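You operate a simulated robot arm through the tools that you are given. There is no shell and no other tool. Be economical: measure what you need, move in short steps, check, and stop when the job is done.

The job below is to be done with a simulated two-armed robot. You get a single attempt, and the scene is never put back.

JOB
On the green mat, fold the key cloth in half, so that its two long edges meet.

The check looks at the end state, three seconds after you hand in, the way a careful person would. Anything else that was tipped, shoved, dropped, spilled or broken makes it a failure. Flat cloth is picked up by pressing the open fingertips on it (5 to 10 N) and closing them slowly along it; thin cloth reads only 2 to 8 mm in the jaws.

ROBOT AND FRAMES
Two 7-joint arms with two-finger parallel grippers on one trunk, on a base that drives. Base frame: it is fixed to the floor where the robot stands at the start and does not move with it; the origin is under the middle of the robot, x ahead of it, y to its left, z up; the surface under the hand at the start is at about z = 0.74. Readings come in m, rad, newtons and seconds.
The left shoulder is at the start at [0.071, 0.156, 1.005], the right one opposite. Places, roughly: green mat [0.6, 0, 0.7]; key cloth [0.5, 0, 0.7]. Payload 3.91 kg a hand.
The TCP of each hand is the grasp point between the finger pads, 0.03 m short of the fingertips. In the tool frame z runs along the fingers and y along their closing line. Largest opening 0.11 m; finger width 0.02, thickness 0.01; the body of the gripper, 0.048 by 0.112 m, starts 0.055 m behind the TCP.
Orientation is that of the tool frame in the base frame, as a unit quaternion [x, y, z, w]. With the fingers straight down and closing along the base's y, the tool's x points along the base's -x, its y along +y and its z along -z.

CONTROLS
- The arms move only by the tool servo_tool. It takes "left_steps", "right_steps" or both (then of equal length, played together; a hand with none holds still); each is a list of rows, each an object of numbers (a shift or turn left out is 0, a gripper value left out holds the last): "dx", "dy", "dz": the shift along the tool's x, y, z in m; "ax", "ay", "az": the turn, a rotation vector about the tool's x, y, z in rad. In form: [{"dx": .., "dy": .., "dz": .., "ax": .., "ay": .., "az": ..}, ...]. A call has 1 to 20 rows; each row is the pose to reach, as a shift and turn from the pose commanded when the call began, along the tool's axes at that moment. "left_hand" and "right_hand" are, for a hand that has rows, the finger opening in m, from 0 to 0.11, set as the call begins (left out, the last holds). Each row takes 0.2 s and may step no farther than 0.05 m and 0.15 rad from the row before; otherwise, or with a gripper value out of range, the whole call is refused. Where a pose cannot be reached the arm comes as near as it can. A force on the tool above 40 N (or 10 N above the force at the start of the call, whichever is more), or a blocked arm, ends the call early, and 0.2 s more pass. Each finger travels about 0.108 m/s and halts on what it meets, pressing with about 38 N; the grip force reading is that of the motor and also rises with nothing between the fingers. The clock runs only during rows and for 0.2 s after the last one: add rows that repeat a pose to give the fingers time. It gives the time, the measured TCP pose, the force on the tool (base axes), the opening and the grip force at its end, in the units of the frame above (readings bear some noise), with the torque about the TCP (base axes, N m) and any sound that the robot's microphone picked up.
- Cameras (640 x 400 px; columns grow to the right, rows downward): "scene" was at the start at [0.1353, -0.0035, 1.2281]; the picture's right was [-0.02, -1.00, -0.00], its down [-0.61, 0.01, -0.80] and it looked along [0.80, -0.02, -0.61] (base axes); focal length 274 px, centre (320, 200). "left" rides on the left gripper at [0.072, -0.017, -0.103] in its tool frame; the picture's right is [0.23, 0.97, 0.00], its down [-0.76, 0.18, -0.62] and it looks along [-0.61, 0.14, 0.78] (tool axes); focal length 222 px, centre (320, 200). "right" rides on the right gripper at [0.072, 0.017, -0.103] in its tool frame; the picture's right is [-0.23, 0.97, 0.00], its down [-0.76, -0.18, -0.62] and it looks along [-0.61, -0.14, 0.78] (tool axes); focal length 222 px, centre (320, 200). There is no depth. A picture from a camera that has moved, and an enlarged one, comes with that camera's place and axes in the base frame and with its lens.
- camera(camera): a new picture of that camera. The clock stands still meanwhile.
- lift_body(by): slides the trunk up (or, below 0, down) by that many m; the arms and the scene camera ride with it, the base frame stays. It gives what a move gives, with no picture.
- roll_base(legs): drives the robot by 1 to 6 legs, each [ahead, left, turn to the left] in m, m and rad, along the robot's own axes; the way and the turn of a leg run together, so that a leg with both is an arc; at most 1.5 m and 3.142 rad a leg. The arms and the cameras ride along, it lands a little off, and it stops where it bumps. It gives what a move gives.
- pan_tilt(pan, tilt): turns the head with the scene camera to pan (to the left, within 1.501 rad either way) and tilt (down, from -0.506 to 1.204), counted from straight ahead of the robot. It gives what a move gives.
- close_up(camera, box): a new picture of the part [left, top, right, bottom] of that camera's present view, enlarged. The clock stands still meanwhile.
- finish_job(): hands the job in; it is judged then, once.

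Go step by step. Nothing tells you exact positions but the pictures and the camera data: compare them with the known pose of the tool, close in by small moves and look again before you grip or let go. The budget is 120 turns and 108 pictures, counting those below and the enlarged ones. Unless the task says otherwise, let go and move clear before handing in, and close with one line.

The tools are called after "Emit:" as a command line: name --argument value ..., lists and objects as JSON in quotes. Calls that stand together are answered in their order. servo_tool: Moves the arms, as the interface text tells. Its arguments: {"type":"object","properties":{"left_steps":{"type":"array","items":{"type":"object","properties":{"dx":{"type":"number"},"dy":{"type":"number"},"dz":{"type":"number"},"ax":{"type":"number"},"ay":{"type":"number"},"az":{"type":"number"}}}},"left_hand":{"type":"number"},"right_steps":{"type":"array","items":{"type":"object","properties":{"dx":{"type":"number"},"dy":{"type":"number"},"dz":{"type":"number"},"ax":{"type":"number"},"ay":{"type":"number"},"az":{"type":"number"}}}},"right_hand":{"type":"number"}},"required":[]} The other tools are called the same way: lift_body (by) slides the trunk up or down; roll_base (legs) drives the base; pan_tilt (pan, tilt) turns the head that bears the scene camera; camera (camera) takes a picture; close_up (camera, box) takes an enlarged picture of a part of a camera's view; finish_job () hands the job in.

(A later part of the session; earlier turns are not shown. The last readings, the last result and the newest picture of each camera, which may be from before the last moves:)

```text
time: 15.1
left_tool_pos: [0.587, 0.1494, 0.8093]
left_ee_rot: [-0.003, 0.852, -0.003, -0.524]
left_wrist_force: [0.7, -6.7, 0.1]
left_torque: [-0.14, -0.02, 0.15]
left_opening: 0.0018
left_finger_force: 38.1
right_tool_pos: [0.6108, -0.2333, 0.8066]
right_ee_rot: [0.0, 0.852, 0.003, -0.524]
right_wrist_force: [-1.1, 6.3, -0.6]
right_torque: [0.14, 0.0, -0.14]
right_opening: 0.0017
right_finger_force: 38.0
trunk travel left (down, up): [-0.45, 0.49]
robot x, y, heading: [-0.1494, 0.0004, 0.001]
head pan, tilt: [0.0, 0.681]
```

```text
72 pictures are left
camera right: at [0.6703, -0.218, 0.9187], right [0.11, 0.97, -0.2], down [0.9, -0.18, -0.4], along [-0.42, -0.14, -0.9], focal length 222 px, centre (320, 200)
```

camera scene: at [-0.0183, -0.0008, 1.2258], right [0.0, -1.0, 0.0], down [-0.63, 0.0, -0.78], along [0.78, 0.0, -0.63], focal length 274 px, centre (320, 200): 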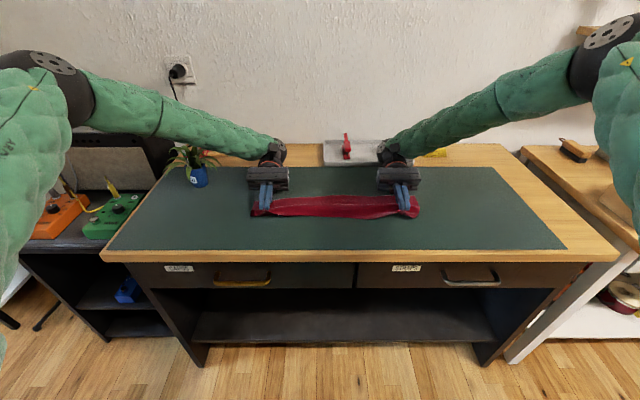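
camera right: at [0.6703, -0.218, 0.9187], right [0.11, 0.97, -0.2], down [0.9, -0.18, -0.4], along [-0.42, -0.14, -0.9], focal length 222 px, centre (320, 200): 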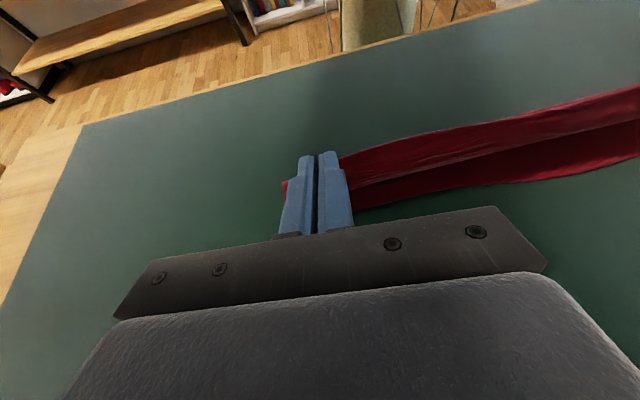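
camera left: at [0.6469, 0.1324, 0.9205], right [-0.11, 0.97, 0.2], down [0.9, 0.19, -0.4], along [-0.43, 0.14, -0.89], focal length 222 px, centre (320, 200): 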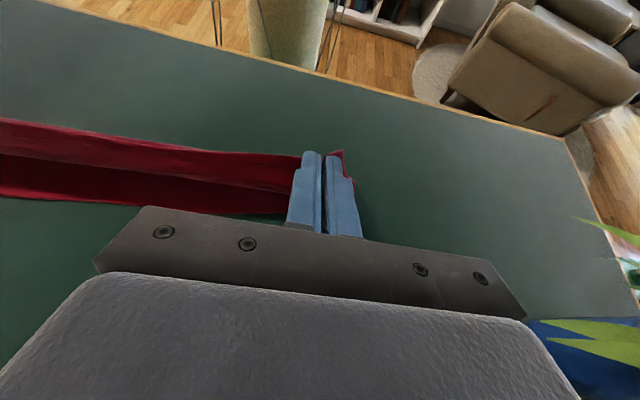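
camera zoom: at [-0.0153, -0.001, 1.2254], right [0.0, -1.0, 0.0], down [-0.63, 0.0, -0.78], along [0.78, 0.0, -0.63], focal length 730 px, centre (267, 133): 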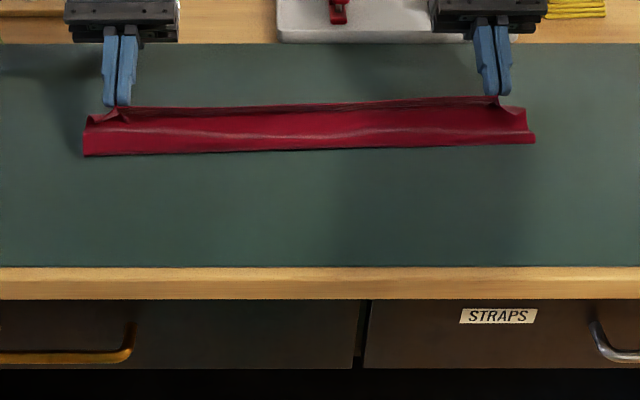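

The flap is recovered and standing again, and the bottom layer's far edge is around x 0.58 (left) to 0.606 (right). I'll lower a bit so the flap leans outward and check before releasing.

Emit:
servo_tool --left_steps '[{"dx": -0.01, "dz": 0.004, "ay": 0.02}, {"dx": -0.0207, "dz": 0.0078, "ay": 0.05}, {"dx": -0.0207, "dz": 0.0078, "ay": 0.05}]' --right_steps '[{"dx": -0.01, "dz": 0.002, "ay": 0.02}, {"dx": -0.0193, "dz": 0.0046, "ay": 0.05}, {"dx": -0.0193, "dz": 0.0046, "ay": 0.05}]'

Emit:
close_up --camera "scene" --box '[220, 150, 460, 300]'

Emit:
camera --camera "left"

Emit:
camera --camera "right"

```text
time: 15.9
left_tool_pos: [0.5902, 0.1478, 0.7868]
left_ee_rot: [-0.004, 0.838, -0.003, -0.545]
left_wrist_force: [0.3, -6.5, -0.2]
left_torque: [-0.12, -0.02, 0.19]
left_opening: 0.0019
left_finger_force: 38.4
right_tool_pos: [0.6146, -0.2337, 0.7859]
right_ee_rot: [0.0, 0.838, 0.002, -0.545]
right_wrist_force: [0.1, 6.1, -0.5]
right_torque: [0.12, -0.02, -0.15]
right_opening: 0.0016
right_finger_force: 37.8
trunk travel left (down, up): [-0.45, 0.49]
robot x, y, heading: [-0.1461, 0.0028, 0.0]
head pan, tilt: [0.0, 0.681]
```

```text
2.67 times, centred on (340, 225) of scene
camera zoom: at [-0.0154, -0.0011, 1.2254], right [0.0, -1.0, 0.0], down [-0.63, 0.0, -0.78], along [0.78, 0.0, -0.63], focal length 730 px, centre (267, 133)
```

zoom: 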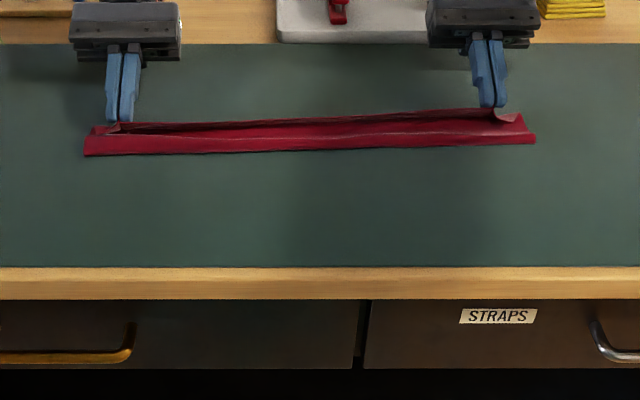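

```text
70 pictures are left
camera left: at [0.6547, 0.1326, 0.8954], right [-0.1, 0.97, 0.21], down [0.88, 0.19, -0.44], along [-0.47, 0.14, -0.87], focal length 222 px, centre (320, 200)
```

left: 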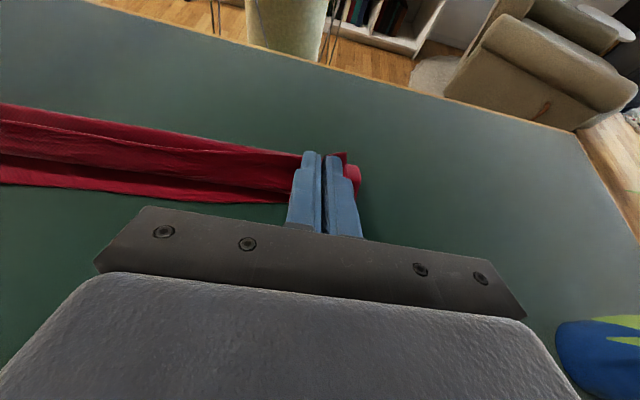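

```text
69 pictures are left
camera right: at [0.6803, -0.2181, 0.8964], right [0.1, 0.97, -0.2], down [0.88, -0.18, -0.44], along [-0.47, -0.14, -0.87], focal length 222 px, centre (320, 200)
```

right: 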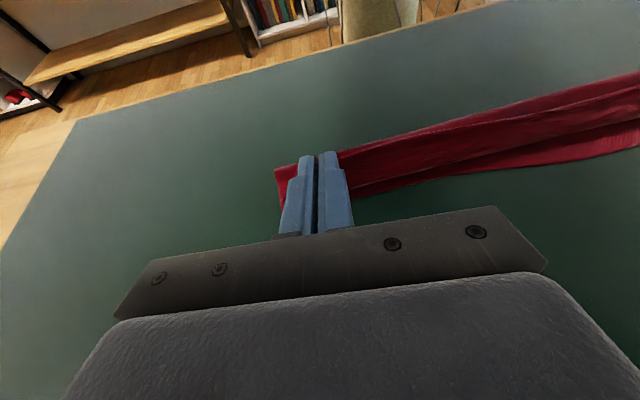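

The flap leans outward with the strip nearly upright. I'll open the fingers slightly while drawing back outward, so that the edge is combed out toward the far side.

Emit:
servo_tool --left_steps '[{"dz": 0.0}, {"dz": -0.008}, {"dz": -0.016}, {"dz": -0.024}, {"dz": -0.032}]' --right_steps '[{"dz": 0.0}, {"dz": -0.008}, {"dz": -0.016}, {"dz": -0.024}, {"dz": -0.032}]' --left_hand 0.008 --right_hand 0.008

Emit:
close_up --camera "scene" --box '[220, 150, 460, 300]'

Emit:
camera --camera "left"

Emit:
camera --camera "right"

```text
time: 17.1
left_tool_pos: [0.6199, 0.1493, 0.8003]
left_ee_rot: [-0.004, 0.838, -0.004, -0.545]
left_wrist_force: [0.1, -0.1, -0.5]
left_torque: [0.01, -0.01, 0.0]
left_opening: 0.0079
left_finger_force: 0.0
right_tool_pos: [0.6364, -0.2346, 0.7964]
right_ee_rot: [0.001, 0.84, 0.003, -0.542]
right_wrist_force: [0.1, 0.3, -0.2]
right_torque: [-0.01, 0.02, 0.03]
right_opening: 0.0081
right_finger_force: 0.1
right hand out of reach, approached as far as the arm can: row 5
trunk travel left (down, up): [-0.45, 0.49]
robot x, y, heading: [-0.1495, -0.0005, -0.001]
head pan, tilt: [0.0, 0.681]
```

```text
2.67 times, centred on (340, 225) of scene
camera zoom: at [-0.0154, -0.0014, 1.2254], right [0.0, -1.0, 0.0], down [-0.63, 0.0, -0.78], along [0.78, 0.0, -0.63], focal length 730 px, centre (267, 133)
```

zoom: 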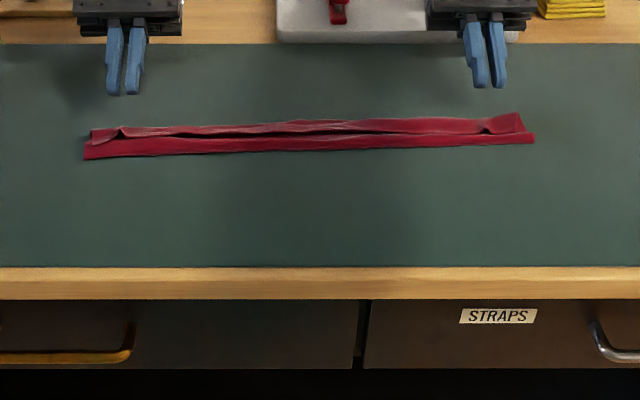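

```text
67 pictures are left
camera left: at [0.6841, 0.1325, 0.9089], right [-0.1, 0.97, 0.21], down [0.88, 0.19, -0.44], along [-0.47, 0.14, -0.87], focal length 222 px, centre (320, 200)
```

left: 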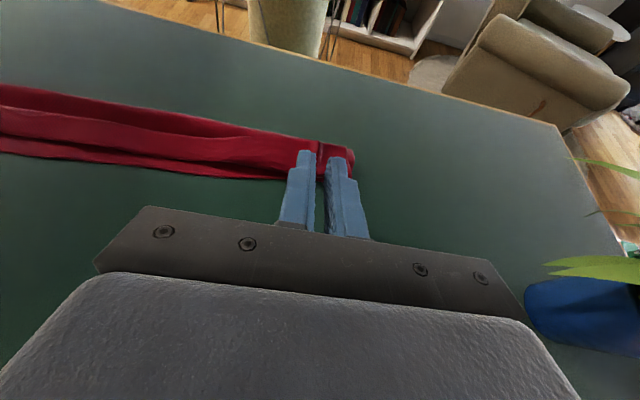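

```text
66 pictures are left
camera right: at [0.7011, -0.2183, 0.9062], right [0.1, 0.97, -0.2], down [0.88, -0.18, -0.44], along [-0.46, -0.14, -0.88], focal length 222 px, centre (320, 200)
```

right: 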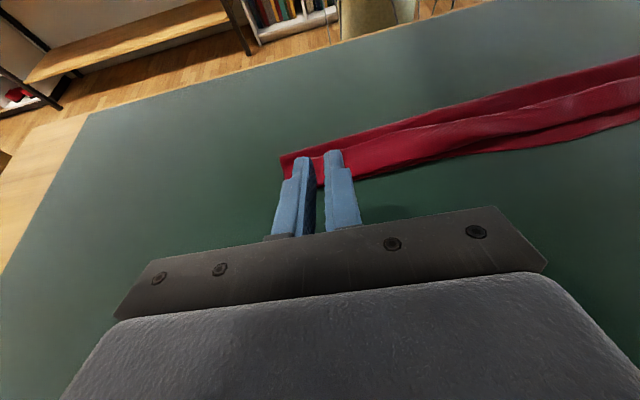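

The cloth is released, but the strip looks rolled back toward the robot. I'll raise the hands, return them to vertical, and inspect.

Emit:
servo_tool --left_steps '[{"dx": 0.02, "dz": -0.01}, {"dx": 0.05, "dz": -0.022}, {"dx": 0.073, "dz": -0.033, "ay": -0.14}, {"dx": 0.08, "dz": -0.036, "ay": -0.28}, {"dx": 0.09, "dz": -0.04, "ay": -0.42}, {"dx": 0.09, "dz": -0.04, "ay": -0.56}, {"dx": 0.09, "dz": -0.04, "ay": -0.7}, {"dx": 0.09, "dz": -0.04, "ay": -0.84}, {"dx": 0.09, "dz": -0.04, "ay": -0.98}, {"dx": 0.09, "dz": -0.04, "ay": -1.1}, {"dx": 0.09, "dz": -0.04, "ay": -1.15}]' --right_steps '[{"dx": 0.02, "dz": -0.01}, {"dx": 0.05, "dz": -0.022}, {"dx": 0.073, "dz": -0.033, "ay": -0.14}, {"dx": 0.08, "dz": -0.036, "ay": -0.28}, {"dx": 0.09, "dz": -0.04, "ay": -0.42}, {"dx": 0.09, "dz": -0.04, "ay": -0.56}, {"dx": 0.09, "dz": -0.04, "ay": -0.7}, {"dx": 0.09, "dz": -0.04, "ay": -0.84}, {"dx": 0.09, "dz": -0.04, "ay": -0.98}, {"dx": 0.09, "dz": -0.04, "ay": -1.1}, {"dx": 0.09, "dz": -0.04, "ay": -1.15}]'

Emit:
camera --camera "scene"

Emit:
close_up --camera "scene" --box '[240, 170, 340, 232]'

Emit:
close_up --camera "scene" --box '[330, 170, 430, 232]'

Emit:
camera --camera "left"

Emit:
camera --camera "right"

```text
time: 19.5
left_tool_pos: [0.6191, 0.1499, 0.8982]
left_ee_rot: [-0.006, 1.0, -0.002, -0.001]
left_wrist_force: [0.2, 0.0, 0.7]
left_torque: [0.02, 0.03, 0.0]
left_opening: 0.008
left_finger_force: 0.1
right_tool_pos: [0.637, -0.2338, 0.8946]
right_ee_rot: [0.002, 1.0, 0.002, 0.0]
right_wrist_force: [-0.3, -0.4, -0.5]
right_torque: [0.0, -0.03, -0.02]
right_opening: 0.0079
right_finger_force: 0.1
right hand out of reach, approached as far as the arm can: row 1, 2
trunk travel left (down, up): [-0.45, 0.49]
robot x, y, heading: [-0.1523, 0.0001, -0.002]
head pan, tilt: [0.0, 0.681]
```

```text
65 pictures are left
camera scene: at [-0.0155, -0.001, 1.2255], right [0.0, -1.0, 0.0], down [-0.63, 0.0, -0.78], along [0.78, 0.0, -0.63], focal length 274 px, centre (320, 200)
```

scene: 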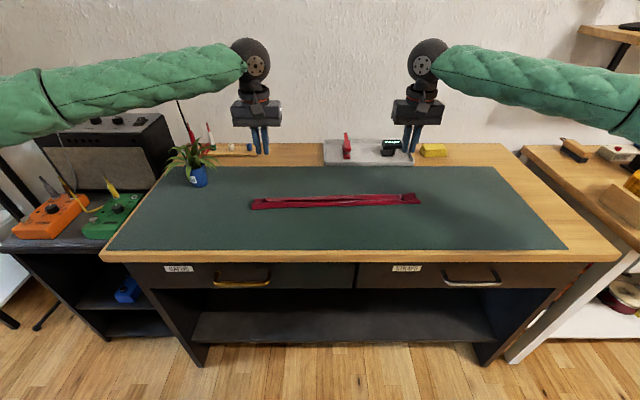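

```text
6.40 times, centred on (290, 201) of scene
camera zoom: at [-0.0155, -0.001, 1.2255], right [0.0, -1.0, 0.0], down [-0.63, 0.0, -0.78], along [0.78, 0.0, -0.63], focal length 1752 px, centre (512, 194)
```

zoom: 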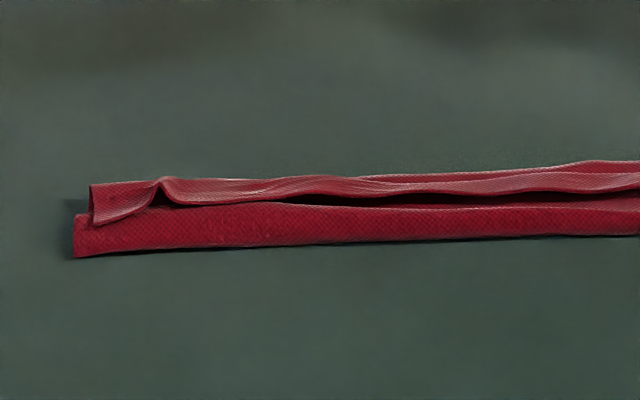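

```text
6.40 times, centred on (380, 201) of scene
camera zoom: at [-0.0155, -0.001, 1.2255], right [0.0, -1.0, 0.0], down [-0.63, 0.0, -0.78], along [0.78, 0.0, -0.63], focal length 1752 px, centre (-64, 194)
```

zoom: 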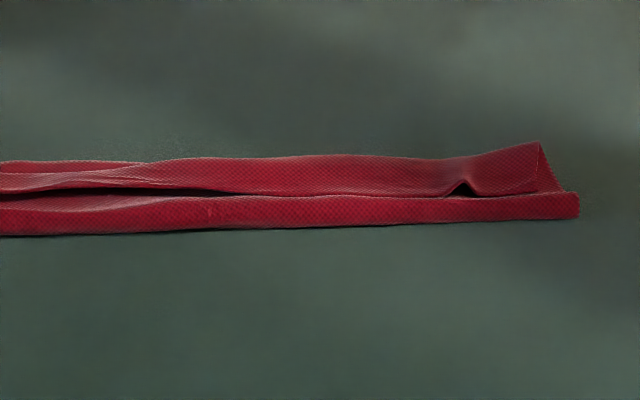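

```text
62 pictures are left
camera left: at [0.5467, 0.1319, 1.0024], right [-0.24, 0.97, 0.0], down [0.76, 0.19, 0.62], along [0.6, 0.15, -0.78], focal length 222 px, centre (320, 200)
```

left: 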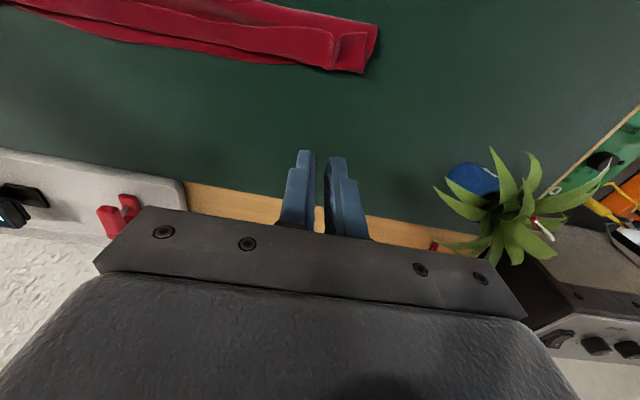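

```text
61 pictures are left
camera right: at [0.5633, -0.2176, 0.9999], right [0.23, 0.97, 0.0], down [0.76, -0.18, 0.62], along [0.61, -0.14, -0.78], focal length 222 px, centre (320, 200)
```

right: 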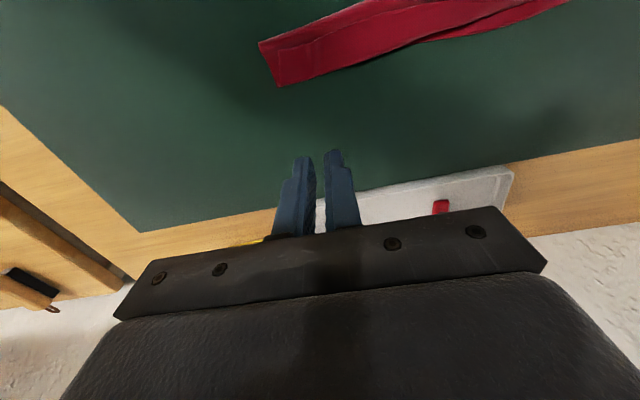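

The edge strip (about 2 cm) is rolled back toward the robot and stands slightly off the flap. I'll open the fingers wide as a two-point comb, bring them just in front of the strip near the crease, and sweep it over to the far side.

Emit:
servo_tool --left_steps '[{"dx": 0.02, "dy": -0.014, "dz": 0.01}, {"dx": 0.04, "dy": -0.028, "dz": 0.03}, {"dx": 0.06, "dy": -0.042, "dz": 0.055}, {"dx": 0.078, "dy": -0.055, "dz": 0.085}, {"dx": 0.078, "dy": -0.055, "dz": 0.098}, {"dx": 0.078, "dy": -0.055, "dz": 0.098}]' --right_steps '[{"dx": 0.022, "dy": 0.016, "dz": 0.01}, {"dx": 0.044, "dy": 0.032, "dz": 0.03}, {"dx": 0.066, "dy": 0.048, "dz": 0.055}, {"dx": 0.088, "dy": 0.064, "dz": 0.08}, {"dx": 0.088, "dy": 0.064, "dz": 0.094}, {"dx": 0.088, "dy": 0.064, "dz": 0.094}]' --left_hand 0.1 --right_hand 0.1

Emit:
camera --camera "left"

Emit:
camera --camera "right"

Emit:
close_up --camera "scene" --box '[240, 150, 440, 275]'

```text
time: 20.9
left_tool_pos: [0.5415, 0.0933, 0.8016]
left_ee_rot: [-0.005, 1.0, -0.001, -0.001]
left_wrist_force: [-0.4, -0.9, -0.3]
left_torque: [-0.02, -0.01, 0.0]
left_opening: 0.1
left_finger_force: 0.0
right_tool_pos: [0.547, -0.1701, 0.8012]
right_ee_rot: [0.002, 1.0, 0.001, -0.001]
right_wrist_force: [0.4, 0.1, -0.1]
right_torque: [0.03, 0.03, 0.06]
right_opening: 0.1
right_finger_force: 0.0
trunk travel left (down, up): [-0.45, 0.49]
robot x, y, heading: [-0.1502, 0.0017, -0.005]
head pan, tilt: [0.0, 0.681]
```

```text
60 pictures are left
camera left: at [0.4689, 0.076, 0.9047], right [-0.24, 0.97, 0.0], down [0.76, 0.19, 0.62], along [0.6, 0.15, -0.78], focal length 222 px, centre (320, 200)
```

left: 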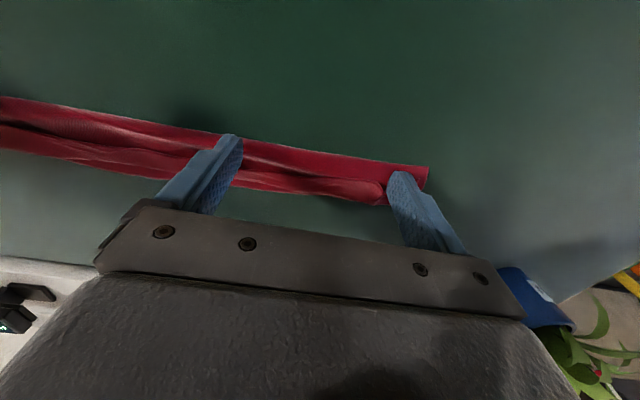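

```text
59 pictures are left
camera right: at [0.4749, -0.1533, 0.9067], right [0.23, 0.97, 0.0], down [0.76, -0.18, 0.62], along [0.61, -0.14, -0.78], focal length 222 px, centre (320, 200)
```

right: 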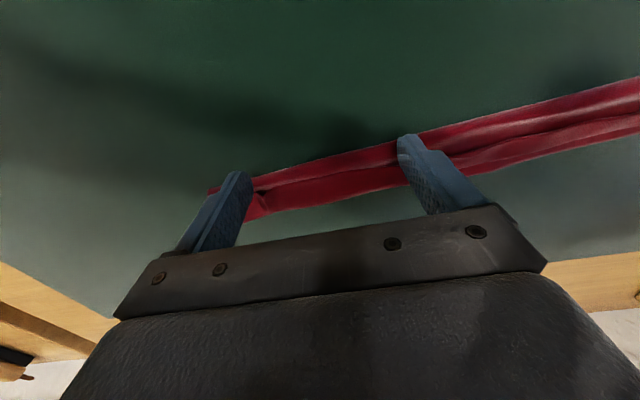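

```text
3.20 times, centred on (340, 212) of scene
camera zoom: at [-0.0157, -0.001, 1.2255], right [0.0, -1.0, 0.0], down [-0.63, 0.0, -0.78], along [0.78, 0.0, -0.63], focal length 876 px, centre (256, 160)
```

zoom: 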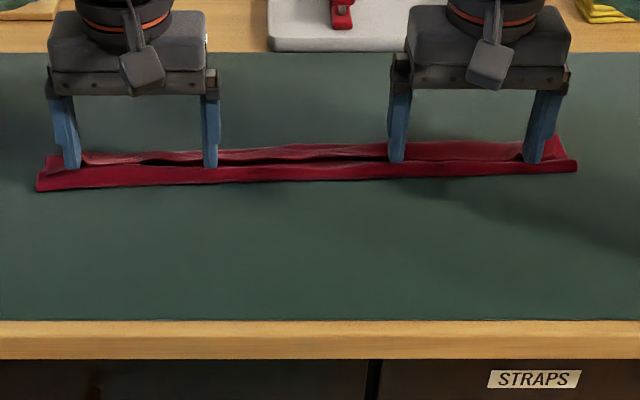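

The fingers are over the crease side. I'll lower them to just above the flap surface and look.

Emit:
servo_tool --left_steps '[{"dx": 0.004, "dz": 0.01}, {"dx": 0.004, "dz": 0.019}, {"dx": 0.004, "dz": 0.02}]' --right_steps '[{"dz": 0.01}, {"dz": 0.019}, {"dz": 0.02}]'

Emit:
close_up --camera "left" --box '[140, 90, 460, 290]'

Emit:
close_up --camera "right" --box '[160, 90, 480, 290]'

Emit:
close_up --camera "scene" --box '[240, 150, 440, 275]'

```text
time: 21.7
left_tool_pos: [0.5374, 0.0948, 0.7808]
left_ee_rot: [-0.006, 1.0, 0.0, -0.001]
left_wrist_force: [0.8, 0.3, 0.4]
left_torque: [0.0, -0.02, -0.01]
left_opening: 0.1
left_finger_force: 0.1
right_tool_pos: [0.5475, -0.1699, 0.782]
right_ee_rot: [0.002, 1.0, 0.002, 0.0]
right_wrist_force: [-0.8, 0.0, -0.6]
right_torque: [0.01, 0.06, -0.01]
right_opening: 0.1002
right_finger_force: 0.1
trunk travel left (down, up): [-0.45, 0.49]
robot x, y, heading: [-0.1533, -0.0011, 0.004]
head pan, tilt: [0.0, 0.681]
```

```text
2.00 times, centred on (300, 190) of left
camera zoom: at [0.4656, 0.0761, 0.8846], right [-0.24, 0.97, 0.0], down [0.76, 0.19, 0.62], along [0.6, 0.15, -0.78], focal length 444 px, centre (360, 220)
```

zoom: 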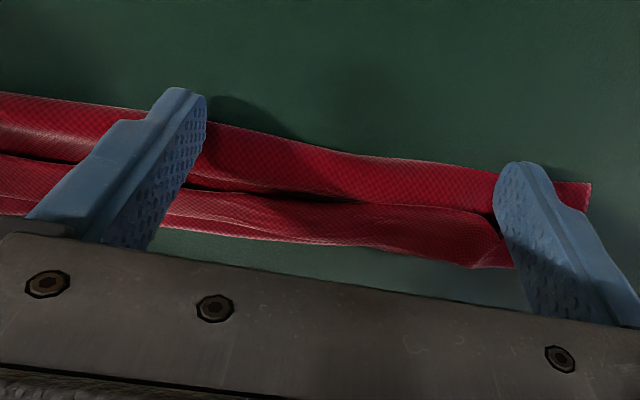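

```text
2.00 times, centred on (320, 190) of right
camera zoom: at [0.4754, -0.1535, 0.8864], right [0.23, 0.97, 0.0], down [0.76, -0.18, 0.62], along [0.6, -0.14, -0.78], focal length 444 px, centre (320, 220)
```

zoom: 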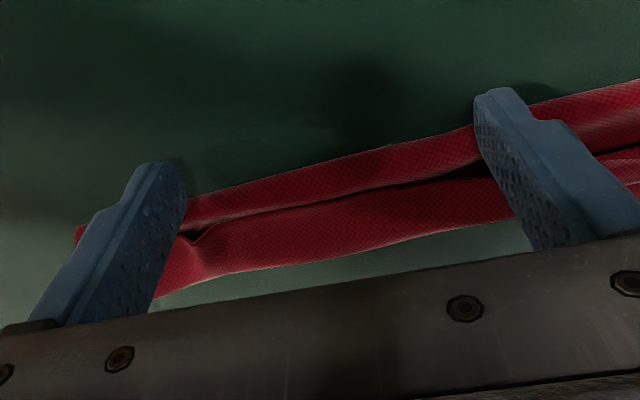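

```text
3.20 times, centred on (340, 212) of scene
camera zoom: at [-0.0154, -0.0011, 1.2254], right [0.0, -1.0, 0.0], down [-0.63, 0.0, -0.78], along [0.78, 0.0, -0.63], focal length 876 px, centre (256, 160)
```

zoom: 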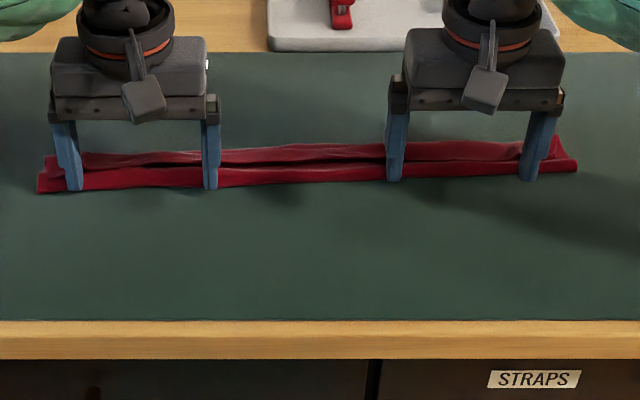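

The tips are still right over the crease. I'll hop 8 mm forward so they rest inside the fold gap, before the strip's free edge.

Emit:
servo_tool --left_steps '[{"dz": -0.006}, {"dx": -0.009, "dz": -0.006}, {"dx": -0.009, "dz": 0.0}, {"dx": -0.009, "dz": 0.002}]' --right_steps '[{"dz": -0.006}, {"dx": -0.009, "dz": -0.006}, {"dx": -0.009, "dz": 0.0}, {"dx": -0.009, "dz": 0.002}]'

Emit:
close_up --camera "left" --box '[140, 90, 460, 290]'

Emit:
close_up --camera "right" --box '[160, 90, 480, 290]'

Emit:
close_up --camera "scene" --box '[240, 170, 340, 232]'

```text
time: 22.7
left_tool_pos: [0.546, 0.0933, 0.7796]
left_ee_rot: [-0.005, 1.0, -0.001, -0.003]
left_wrist_force: [0.0, 0.2, -0.2]
left_torque: [-0.02, 0.01, -0.03]
left_opening: 0.1
left_finger_force: 0.1
right_tool_pos: [0.5573, -0.1696, 0.7795]
right_ee_rot: [0.001, 1.0, 0.002, 0.0]
right_wrist_force: [1.0, 0.2, 3.0]
right_torque: [-0.2, -0.08, 0.11]
right_opening: 0.0996
right_finger_force: 0.2
trunk travel left (down, up): [-0.45, 0.49]
robot x, y, heading: [-0.1506, -0.0017, -0.004]
head pan, tilt: [0.0, 0.681]
```

```text
2.00 times, centred on (300, 190) of left
camera zoom: at [0.4741, 0.076, 0.8826], right [-0.24, 0.97, 0.0], down [0.76, 0.19, 0.62], along [0.6, 0.15, -0.78], focal length 444 px, centre (360, 220)
```

zoom: 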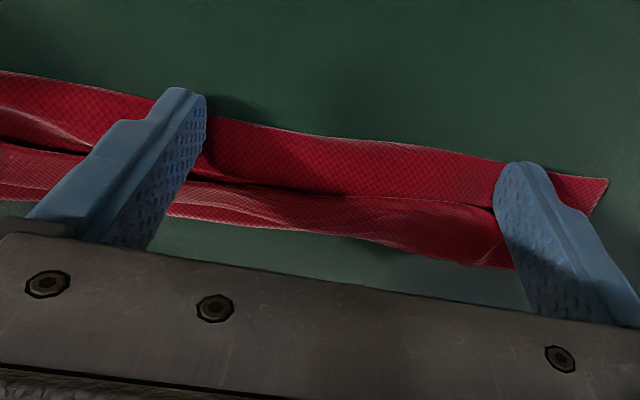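

```text
2.00 times, centred on (320, 190) of right
camera zoom: at [0.4849, -0.1531, 0.8847], right [0.23, 0.97, 0.0], down [0.76, -0.18, 0.62], along [0.61, -0.14, -0.78], focal length 444 px, centre (320, 220)
```

zoom: 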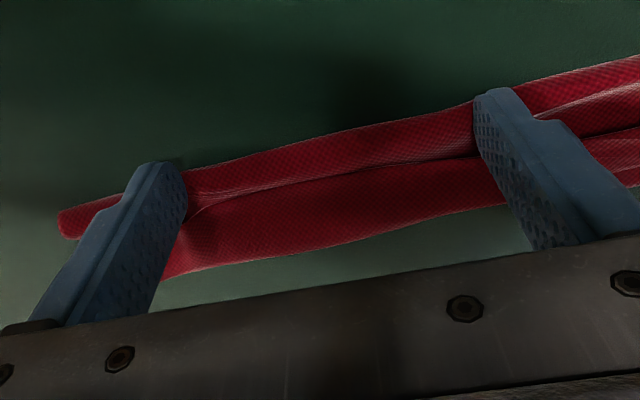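

```text
6.40 times, centred on (290, 201) of scene
camera zoom: at [-0.0154, -0.0009, 1.2255], right [0.0, -1.0, 0.0], down [-0.63, 0.0, -0.78], along [0.78, 0.0, -0.63], focal length 1752 px, centre (512, 194)
```

zoom: 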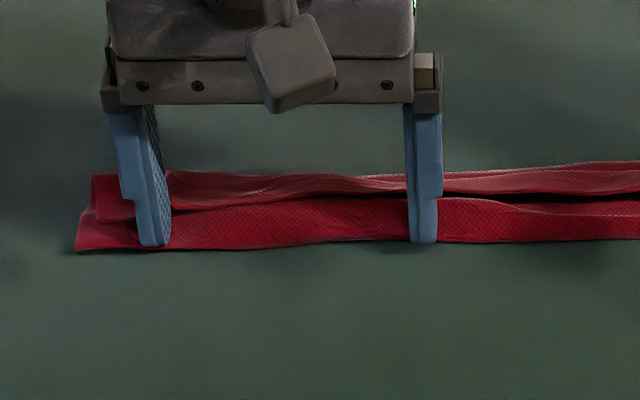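

The tips now sit in the gap. I'll sweep slowly 30 mm outward.

Emit:
servo_tool --left_steps '[{"dx": -0.005}, {"dx": -0.01}, {"dx": -0.015}, {"dx": -0.02}, {"dx": -0.025, "dz": -0.001}, {"dx": -0.03, "dz": -0.002}]' --right_steps '[{"dx": -0.005, "dz": -0.002}, {"dx": -0.01, "dz": -0.002}, {"dx": -0.015, "dz": -0.002}, {"dx": -0.02, "dz": -0.002}, {"dx": -0.025, "dz": -0.003}, {"dx": -0.03, "dz": -0.004}]'

Emit:
close_up --camera "left" --box '[140, 90, 460, 290]'

Emit:
close_up --camera "right" --box '[160, 90, 480, 290]'

Emit:
close_up --camera "scene" --box '[240, 150, 440, 275]'

```text
time: 24.1
left_tool_pos: [0.5764, 0.0924, 0.7806]
left_ee_rot: [-0.005, 1.0, -0.001, -0.002]
left_wrist_force: [-0.1, 1.0, 0.6]
left_torque: [-0.01, 0.03, -0.03]
left_opening: 0.1003
left_finger_force: 0.1
right_tool_pos: [0.5873, -0.1694, 0.7843]
right_ee_rot: [0.001, 1.0, 0.001, -0.001]
right_wrist_force: [-0.1, 0.4, -0.7]
right_torque: [-0.02, 0.01, 0.05]
right_opening: 0.1001
right_finger_force: 0.0
trunk travel left (down, up): [-0.45, 0.49]
robot x, y, heading: [-0.1514, 0.0013, 0.002]
head pan, tilt: [0.0, 0.681]
```

```text
2.00 times, centred on (300, 190) of left
camera zoom: at [0.5043, 0.076, 0.8843], right [-0.24, 0.97, 0.0], down [0.76, 0.19, 0.62], along [0.6, 0.15, -0.78], focal length 444 px, centre (360, 220)
```

zoom: 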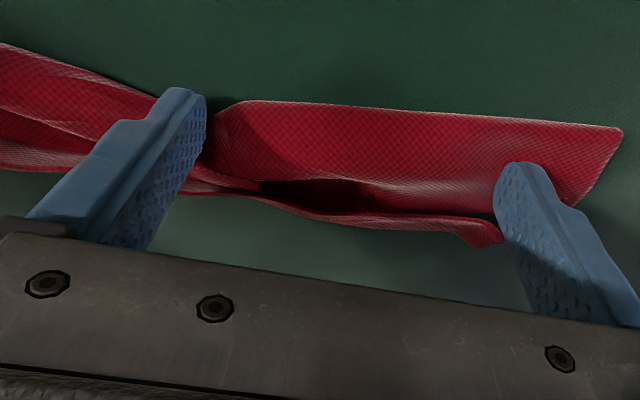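

```text
2.00 times, centred on (320, 190) of right
camera zoom: at [0.515, -0.1533, 0.888], right [0.23, 0.97, 0.0], down [0.76, -0.18, 0.62], along [0.6, -0.14, -0.78], focal length 444 px, centre (320, 220)
```

zoom: 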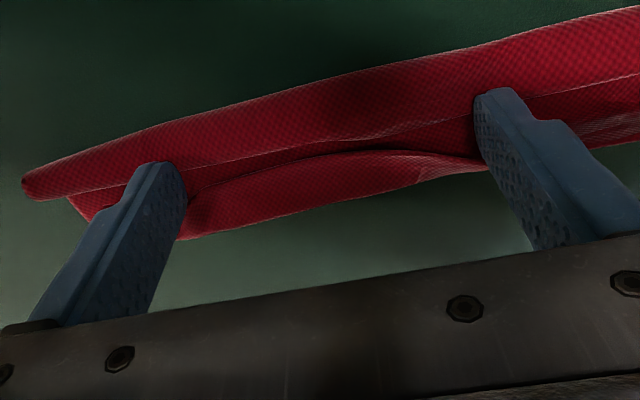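

```text
3.20 times, centred on (340, 212) of scene
camera zoom: at [-0.0153, -0.001, 1.2254], right [0.0, -1.0, 0.0], down [-0.63, 0.0, -0.78], along [0.78, 0.0, -0.63], focal length 876 px, centre (256, 160)
```

zoom: 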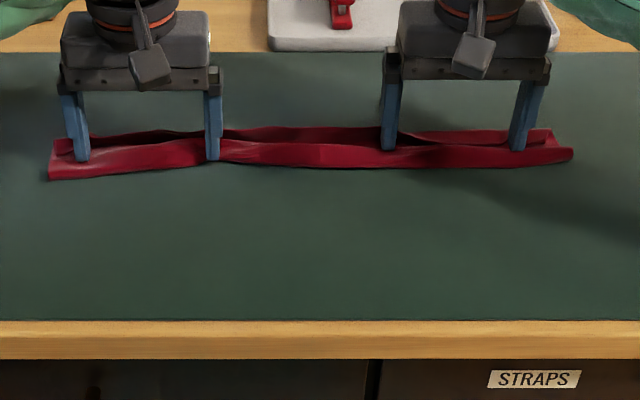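

The strip is being pushed upright. I'll continue the sweep another 20 mm, rising slightly to tip it over.

Emit:
servo_tool --left_steps '[{"dx": -0.005}, {"dx": -0.01}, {"dx": -0.015, "dz": -0.001}, {"dx": -0.02, "dz": -0.002}]' --right_steps '[{"dx": -0.005, "dz": 0.002}, {"dx": -0.01, "dz": 0.003}, {"dx": -0.015, "dz": 0.002}, {"dx": -0.02, "dz": 0.001}]'

Emit:
close_up --camera "left" --box '[140, 90, 460, 290]'

Emit:
close_up --camera "right" --box '[160, 90, 480, 290]'

Emit:
close_up --camera "scene" --box '[240, 150, 440, 275]'

```text
time: 25.1
left_tool_pos: [0.5971, 0.0938, 0.7821]
left_ee_rot: [-0.006, 1.0, -0.001, -0.002]
left_wrist_force: [-0.5, -0.4, 0.6]
left_torque: [-0.02, -0.01, 0.05]
left_opening: 0.1
left_finger_force: 0.1
right_tool_pos: [0.6066, -0.1699, 0.7832]
right_ee_rot: [0.001, 1.0, 0.001, -0.001]
right_wrist_force: [-1.2, 0.4, 0.4]
right_torque: [0.0, 0.0, -0.02]
right_opening: 0.1001
right_finger_force: 0.1
trunk travel left (down, up): [-0.45, 0.49]
robot x, y, heading: [-0.1464, 0.0018, 0.003]
head pan, tilt: [0.0, 0.681]
```

```text
2.00 times, centred on (300, 190) of left
camera zoom: at [0.5244, 0.0766, 0.8862], right [-0.24, 0.97, 0.0], down [0.76, 0.19, 0.62], along [0.6, 0.15, -0.78], focal length 444 px, centre (360, 220)
```

zoom: 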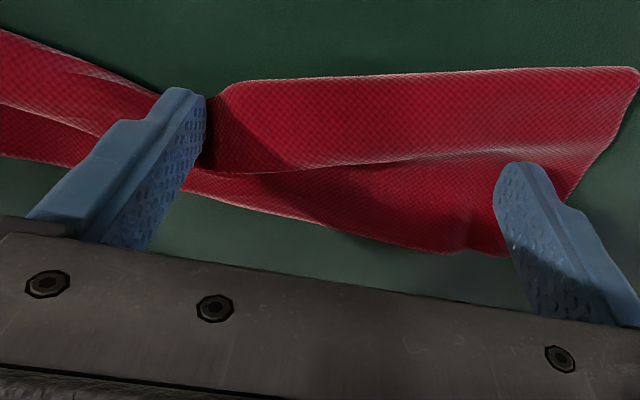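

```text
2.00 times, centred on (320, 190) of right
camera zoom: at [0.5348, -0.1533, 0.8875], right [0.23, 0.97, 0.0], down [0.76, -0.18, 0.62], along [0.6, -0.14, -0.78], focal length 444 px, centre (320, 220)
```

zoom: 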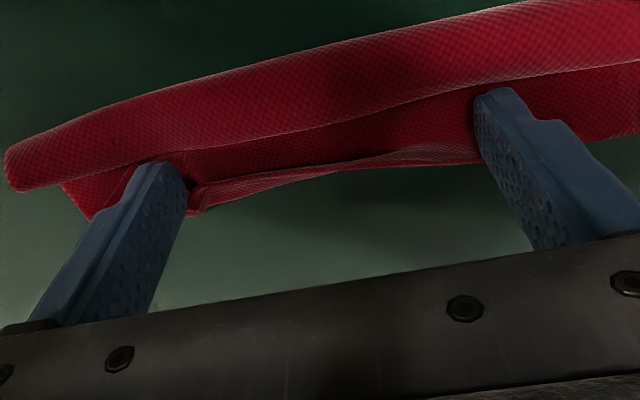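

```text
3.20 times, centred on (340, 212) of scene
camera zoom: at [-0.0153, -0.001, 1.2254], right [0.0, -1.0, 0.0], down [-0.63, 0.0, -0.78], along [0.78, 0.0, -0.63], focal length 876 px, centre (256, 160)
```

zoom: 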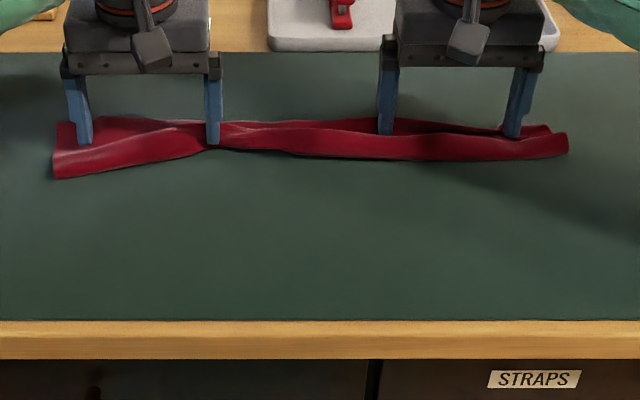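

The left part seems unrolled now. I'll lift clear and take stock.

Emit:
servo_tool --left_steps '[{"dz": -0.03}, {"dz": -0.06}, {"dz": -0.1}]' --right_steps '[{"dx": -0.008, "dz": -0.02}, {"dx": -0.01, "dz": -0.06}, {"dx": -0.01, "dz": -0.1}]'

Emit:
close_up --camera "scene" --box '[240, 170, 340, 232]'

Emit:
close_up --camera "scene" --box '[330, 170, 430, 232]'

Emit:
camera --camera "left"

Emit:
camera --camera "right"

```text
time: 25.9
left_tool_pos: [0.5939, 0.0928, 0.8849]
left_ee_rot: [-0.005, 1.0, -0.001, -0.001]
left_wrist_force: [0.0, 0.8, 0.0]
left_torque: [0.03, 0.0, 0.0]
left_opening: 0.1
left_finger_force: 0.1
right_tool_pos: [0.6174, -0.1698, 0.8845]
right_ee_rot: [0.002, 1.0, 0.002, 0.0]
right_wrist_force: [-0.5, 0.2, 0.4]
right_torque: [-0.02, -0.06, 0.02]
right_opening: 0.1
right_finger_force: 0.0
trunk travel left (down, up): [-0.45, 0.49]
robot x, y, heading: [-0.1478, 0.0028, -0.001]
head pan, tilt: [0.0, 0.681]
```

```text
6.40 times, centred on (290, 201) of scene
camera zoom: at [-0.0173, -0.0011, 1.2255], right [0.0, -1.0, 0.0], down [-0.63, 0.0, -0.78], along [0.78, 0.0, -0.63], focal length 1752 px, centre (512, 194)
```

zoom: 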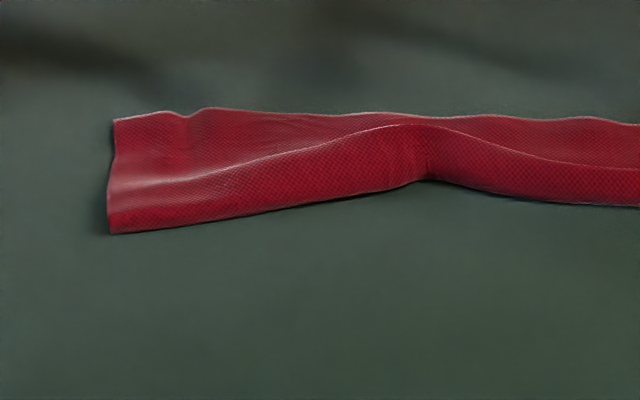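

```text
6.40 times, centred on (380, 201) of scene
camera zoom: at [-0.0173, -0.0011, 1.2255], right [0.0, -1.0, 0.0], down [-0.63, 0.0, -0.78], along [0.78, 0.0, -0.63], focal length 1752 px, centre (-64, 194)
```

zoom: 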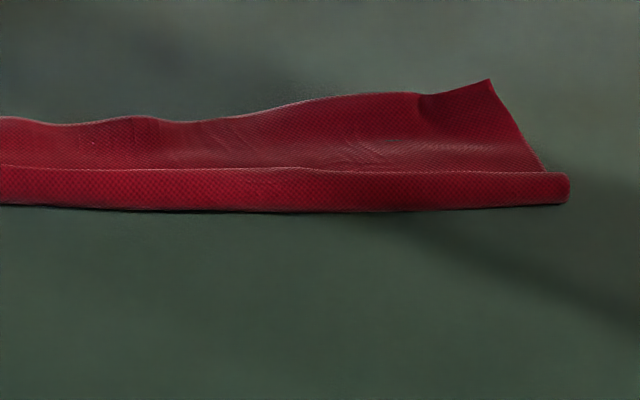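

```text
43 pictures are left
camera left: at [0.5222, 0.076, 0.9877], right [-0.24, 0.97, 0.0], down [0.76, 0.19, 0.62], along [0.6, 0.15, -0.78], focal length 222 px, centre (320, 200)
```

left: 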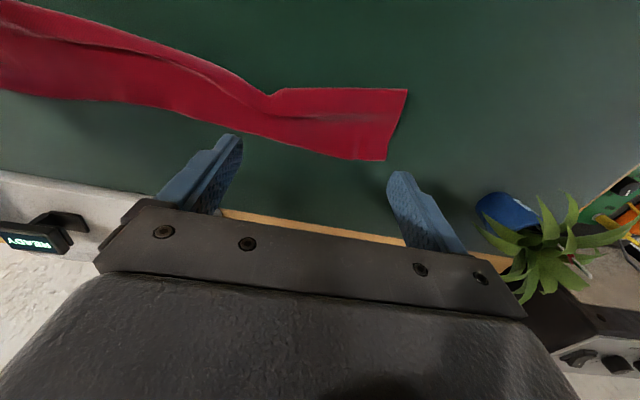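

```text
42 pictures are left
camera right: at [0.5438, -0.1542, 0.9892], right [0.23, 0.97, 0.0], down [0.76, -0.18, 0.62], along [0.61, -0.14, -0.78], focal length 222 px, centre (320, 200)
```

right: 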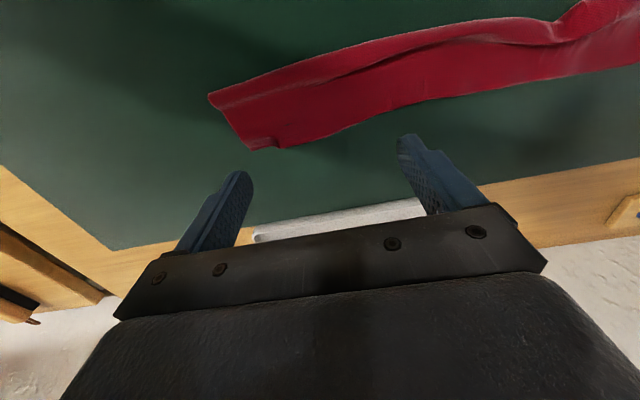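

The strip is unrolled now, but the top flap overshoots: its far edge is at x ≈ 0.638 (left) and 0.645 (right), while the bottom layer ends near 0.59–0.60. I'll regrasp this edge from above, in its natural orientation, and set it back onto the bottom edge.

Emit:
servo_tool --left_steps '[{"dx": -0.014, "dy": 0.018, "dz": 0.02}, {"dx": -0.028, "dy": 0.036, "dz": 0.045}, {"dx": -0.042, "dy": 0.054, "dz": 0.075}, {"dx": -0.042, "dy": 0.054, "dz": 0.095}, {"dx": -0.042, "dy": 0.054, "dz": 0.105}]' --right_steps '[{"dx": -0.009, "dy": -0.018, "dz": 0.02}, {"dx": -0.018, "dy": -0.036, "dz": 0.045}, {"dx": -0.0256, "dy": -0.055, "dz": 0.075}, {"dx": -0.0256, "dy": -0.055, "dz": 0.095}, {"dx": -0.0256, "dy": -0.055, "dz": 0.105}]' --left_hand 0.035 --right_hand 0.035

Emit:
camera --camera "left"

Emit:
camera --camera "right"

Emit:
close_up --camera "scene" --box '[240, 140, 440, 265]'

```text
time: 27.1
left_tool_pos: [0.6402, 0.1495, 0.7905]
left_ee_rot: [-0.006, 1.0, 0.001, 0.005]
left_wrist_force: [-0.5, 0.3, -0.2]
left_torque: [0.01, -0.03, -0.02]
left_opening: 0.035
left_finger_force: 0.2
right_tool_pos: [0.644, -0.2247, 0.7818]
right_ee_rot: [0.002, 1.0, 0.002, -0.001]
right_wrist_force: [-0.1, 0.1, -0.8]
right_torque: [0.0, 0.0, 0.01]
right_opening: 0.0349
right_finger_force: 0.0
trunk travel left (down, up): [-0.45, 0.49]
robot x, y, heading: [-0.1451, 0.0021, 0.002]
head pan, tilt: [0.0, 0.681]
```

```text
41 pictures are left
camera left: at [0.5667, 0.1327, 0.8933], right [-0.24, 0.97, 0.0], down [0.75, 0.19, 0.63], along [0.61, 0.15, -0.78], focal length 222 px, centre (320, 200)
```

left: 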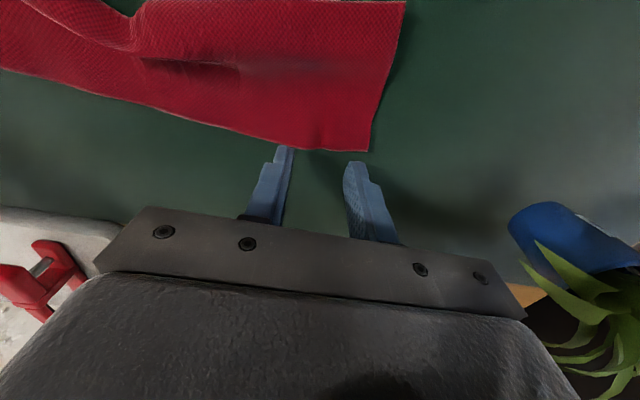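

```text
40 pictures are left
camera right: at [0.5706, -0.2093, 0.8858], right [0.23, 0.97, 0.01], down [0.76, -0.18, 0.62], along [0.61, -0.14, -0.78], focal length 222 px, centre (320, 200)
```

right: 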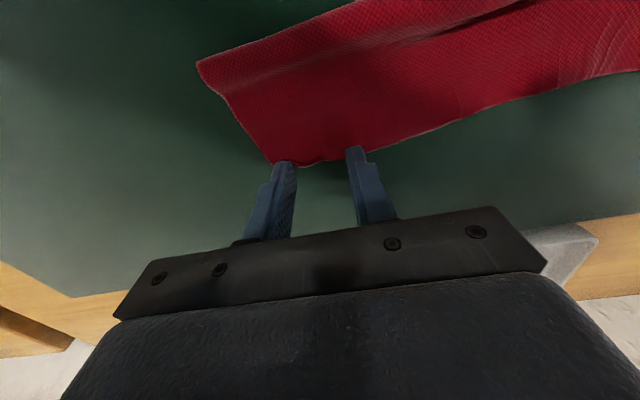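

```text
3.20 times, centred on (340, 202) of scene
camera zoom: at [-0.016, -0.0023, 1.2289], right [0.0, -1.0, 0.0], down [-0.63, 0.0, -0.78], along [0.78, 0.0, -0.63], focal length 876 px, centre (256, 192)
```

zoom: 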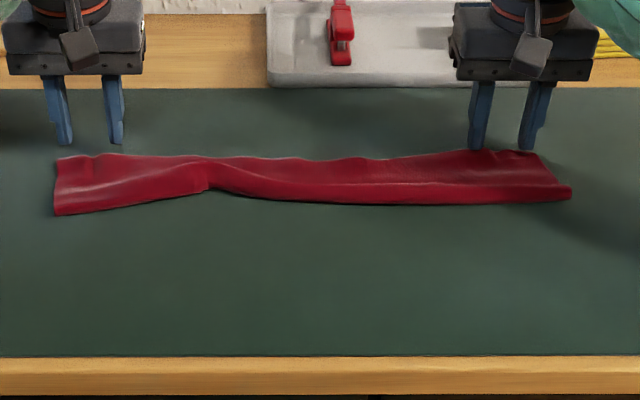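

The right fingers straddle the edge well; the left pair needs to come about 10 mm nearer. I'll adjust and press down lightly.

Emit:
servo_tool --left_steps '[{"dx": 0.01, "dz": 0.003}, {"dx": 0.01, "dz": 0.01}, {"dx": 0.01, "dz": 0.0145}, {"dx": 0.01, "dz": 0.016}]' --right_steps '[{"dx": 0.001, "dz": 0.002}, {"dx": 0.001, "dz": 0.004}, {"dx": 0.001, "dz": 0.006}, {"dx": 0.001, "dz": 0.0075}]'

Emit:
servo_tool --left_steps '[{"dz": 0.0005}]' --right_steps '[{"dz": 0.0005}]'

```text
time: 28.3
left_tool_pos: [0.625, 0.1444, 0.7757]
left_ee_rot: [-0.003, 1.0, -0.006, 0.011]
left_wrist_force: [-8.2, 0.9, 33.7]
left_torque: [0.74, 0.45, 0.21]
left_opening: 0.0355
left_finger_force: 0.5
right_tool_pos: [0.6376, -0.2246, 0.7742]
right_ee_rot: [0.0, 1.0, 0.002, 0.004]
right_wrist_force: [-8.3, 0.2, 30.0]
right_torque: [-0.62, 0.38, -0.18]
right_opening: 0.0353
right_finger_force: 0.1
trunk travel left (down, up): [-0.45, 0.49]
robot x, y, heading: [-0.1529, -0.0043, 0.003]
head pan, tilt: [0.0, 0.681]
stopped in row 4 (left hand): the force on the tool passed its limit at 145 N (the readings are from after the stop); the commanded pose is now the measured one
```

```text
time: 28.7
left_tool_pos: [0.6248, 0.1455, 0.7741]
left_ee_rot: [-0.004, 1.0, -0.006, 0.009]
left_wrist_force: [-13.7, 0.5, 34.5]
left_torque: [0.76, 0.55, 0.28]
left_opening: 0.0352
left_finger_force: 0.1
right_tool_pos: [0.6375, -0.224, 0.7744]
right_ee_rot: [0.0, 1.0, 0.002, 0.002]
right_wrist_force: [-9.3, -0.6, 32.6]
right_torque: [-0.66, 0.39, -0.18]
right_opening: 0.0354
right_finger_force: 0.4
trunk travel left (down, up): [-0.45, 0.49]
robot x, y, heading: [-0.1525, 0.001, 0.003]
head pan, tilt: [0.0, 0.681]
```

I pressed too hard (about 30 N), so I'll back off 3 mm and look at where the fingers sit.

Emit:
servo_tool --left_steps '[{"dz": -0.002}, {"dz": -0.004}]' --right_steps '[{"dz": -0.002}, {"dz": -0.004}]'

Emit:
camera --camera "left"

Emit:
camera --camera "right"

```text
time: 29.3
left_tool_pos: [0.6259, 0.144, 0.7748]
left_ee_rot: [-0.004, 1.0, -0.004, 0.007]
left_wrist_force: [-7.4, 0.2, 13.7]
left_torque: [0.32, 0.29, 0.17]
left_opening: 0.0353
left_finger_force: 0.4
right_tool_pos: [0.64, -0.223, 0.7745]
right_ee_rot: [0.001, 1.0, 0.002, 0.001]
right_wrist_force: [-7.5, 0.4, 17.3]
right_torque: [-0.33, 0.33, -0.17]
right_opening: 0.0352
right_finger_force: 0.5
trunk travel left (down, up): [-0.45, 0.49]
robot x, y, heading: [-0.1538, -0.0008, 0.005]
head pan, tilt: [0.0, 0.681]
```

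```text
38 pictures are left
camera left: at [0.5526, 0.1281, 0.8772], right [-0.24, 0.97, -0.01], down [0.75, 0.19, 0.63], along [0.62, 0.14, -0.77], focal length 222 px, centre (320, 200)
```

left: 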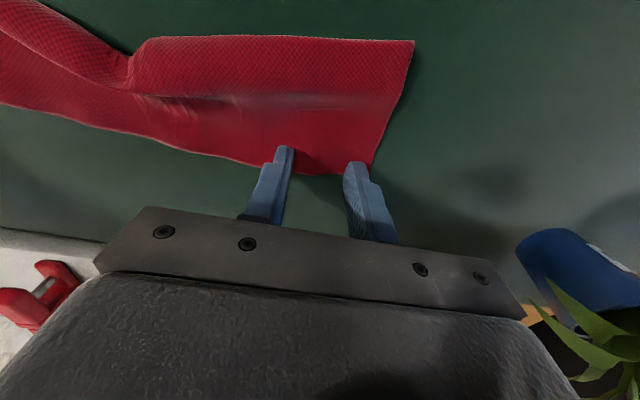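

```text
37 pictures are left
camera right: at [0.5658, -0.2079, 0.8792], right [0.23, 0.97, 0.0], down [0.76, -0.18, 0.62], along [0.61, -0.14, -0.78], focal length 222 px, centre (320, 200)
```

right: 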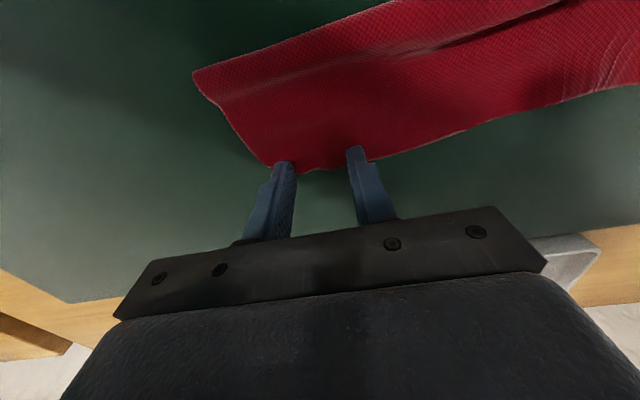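

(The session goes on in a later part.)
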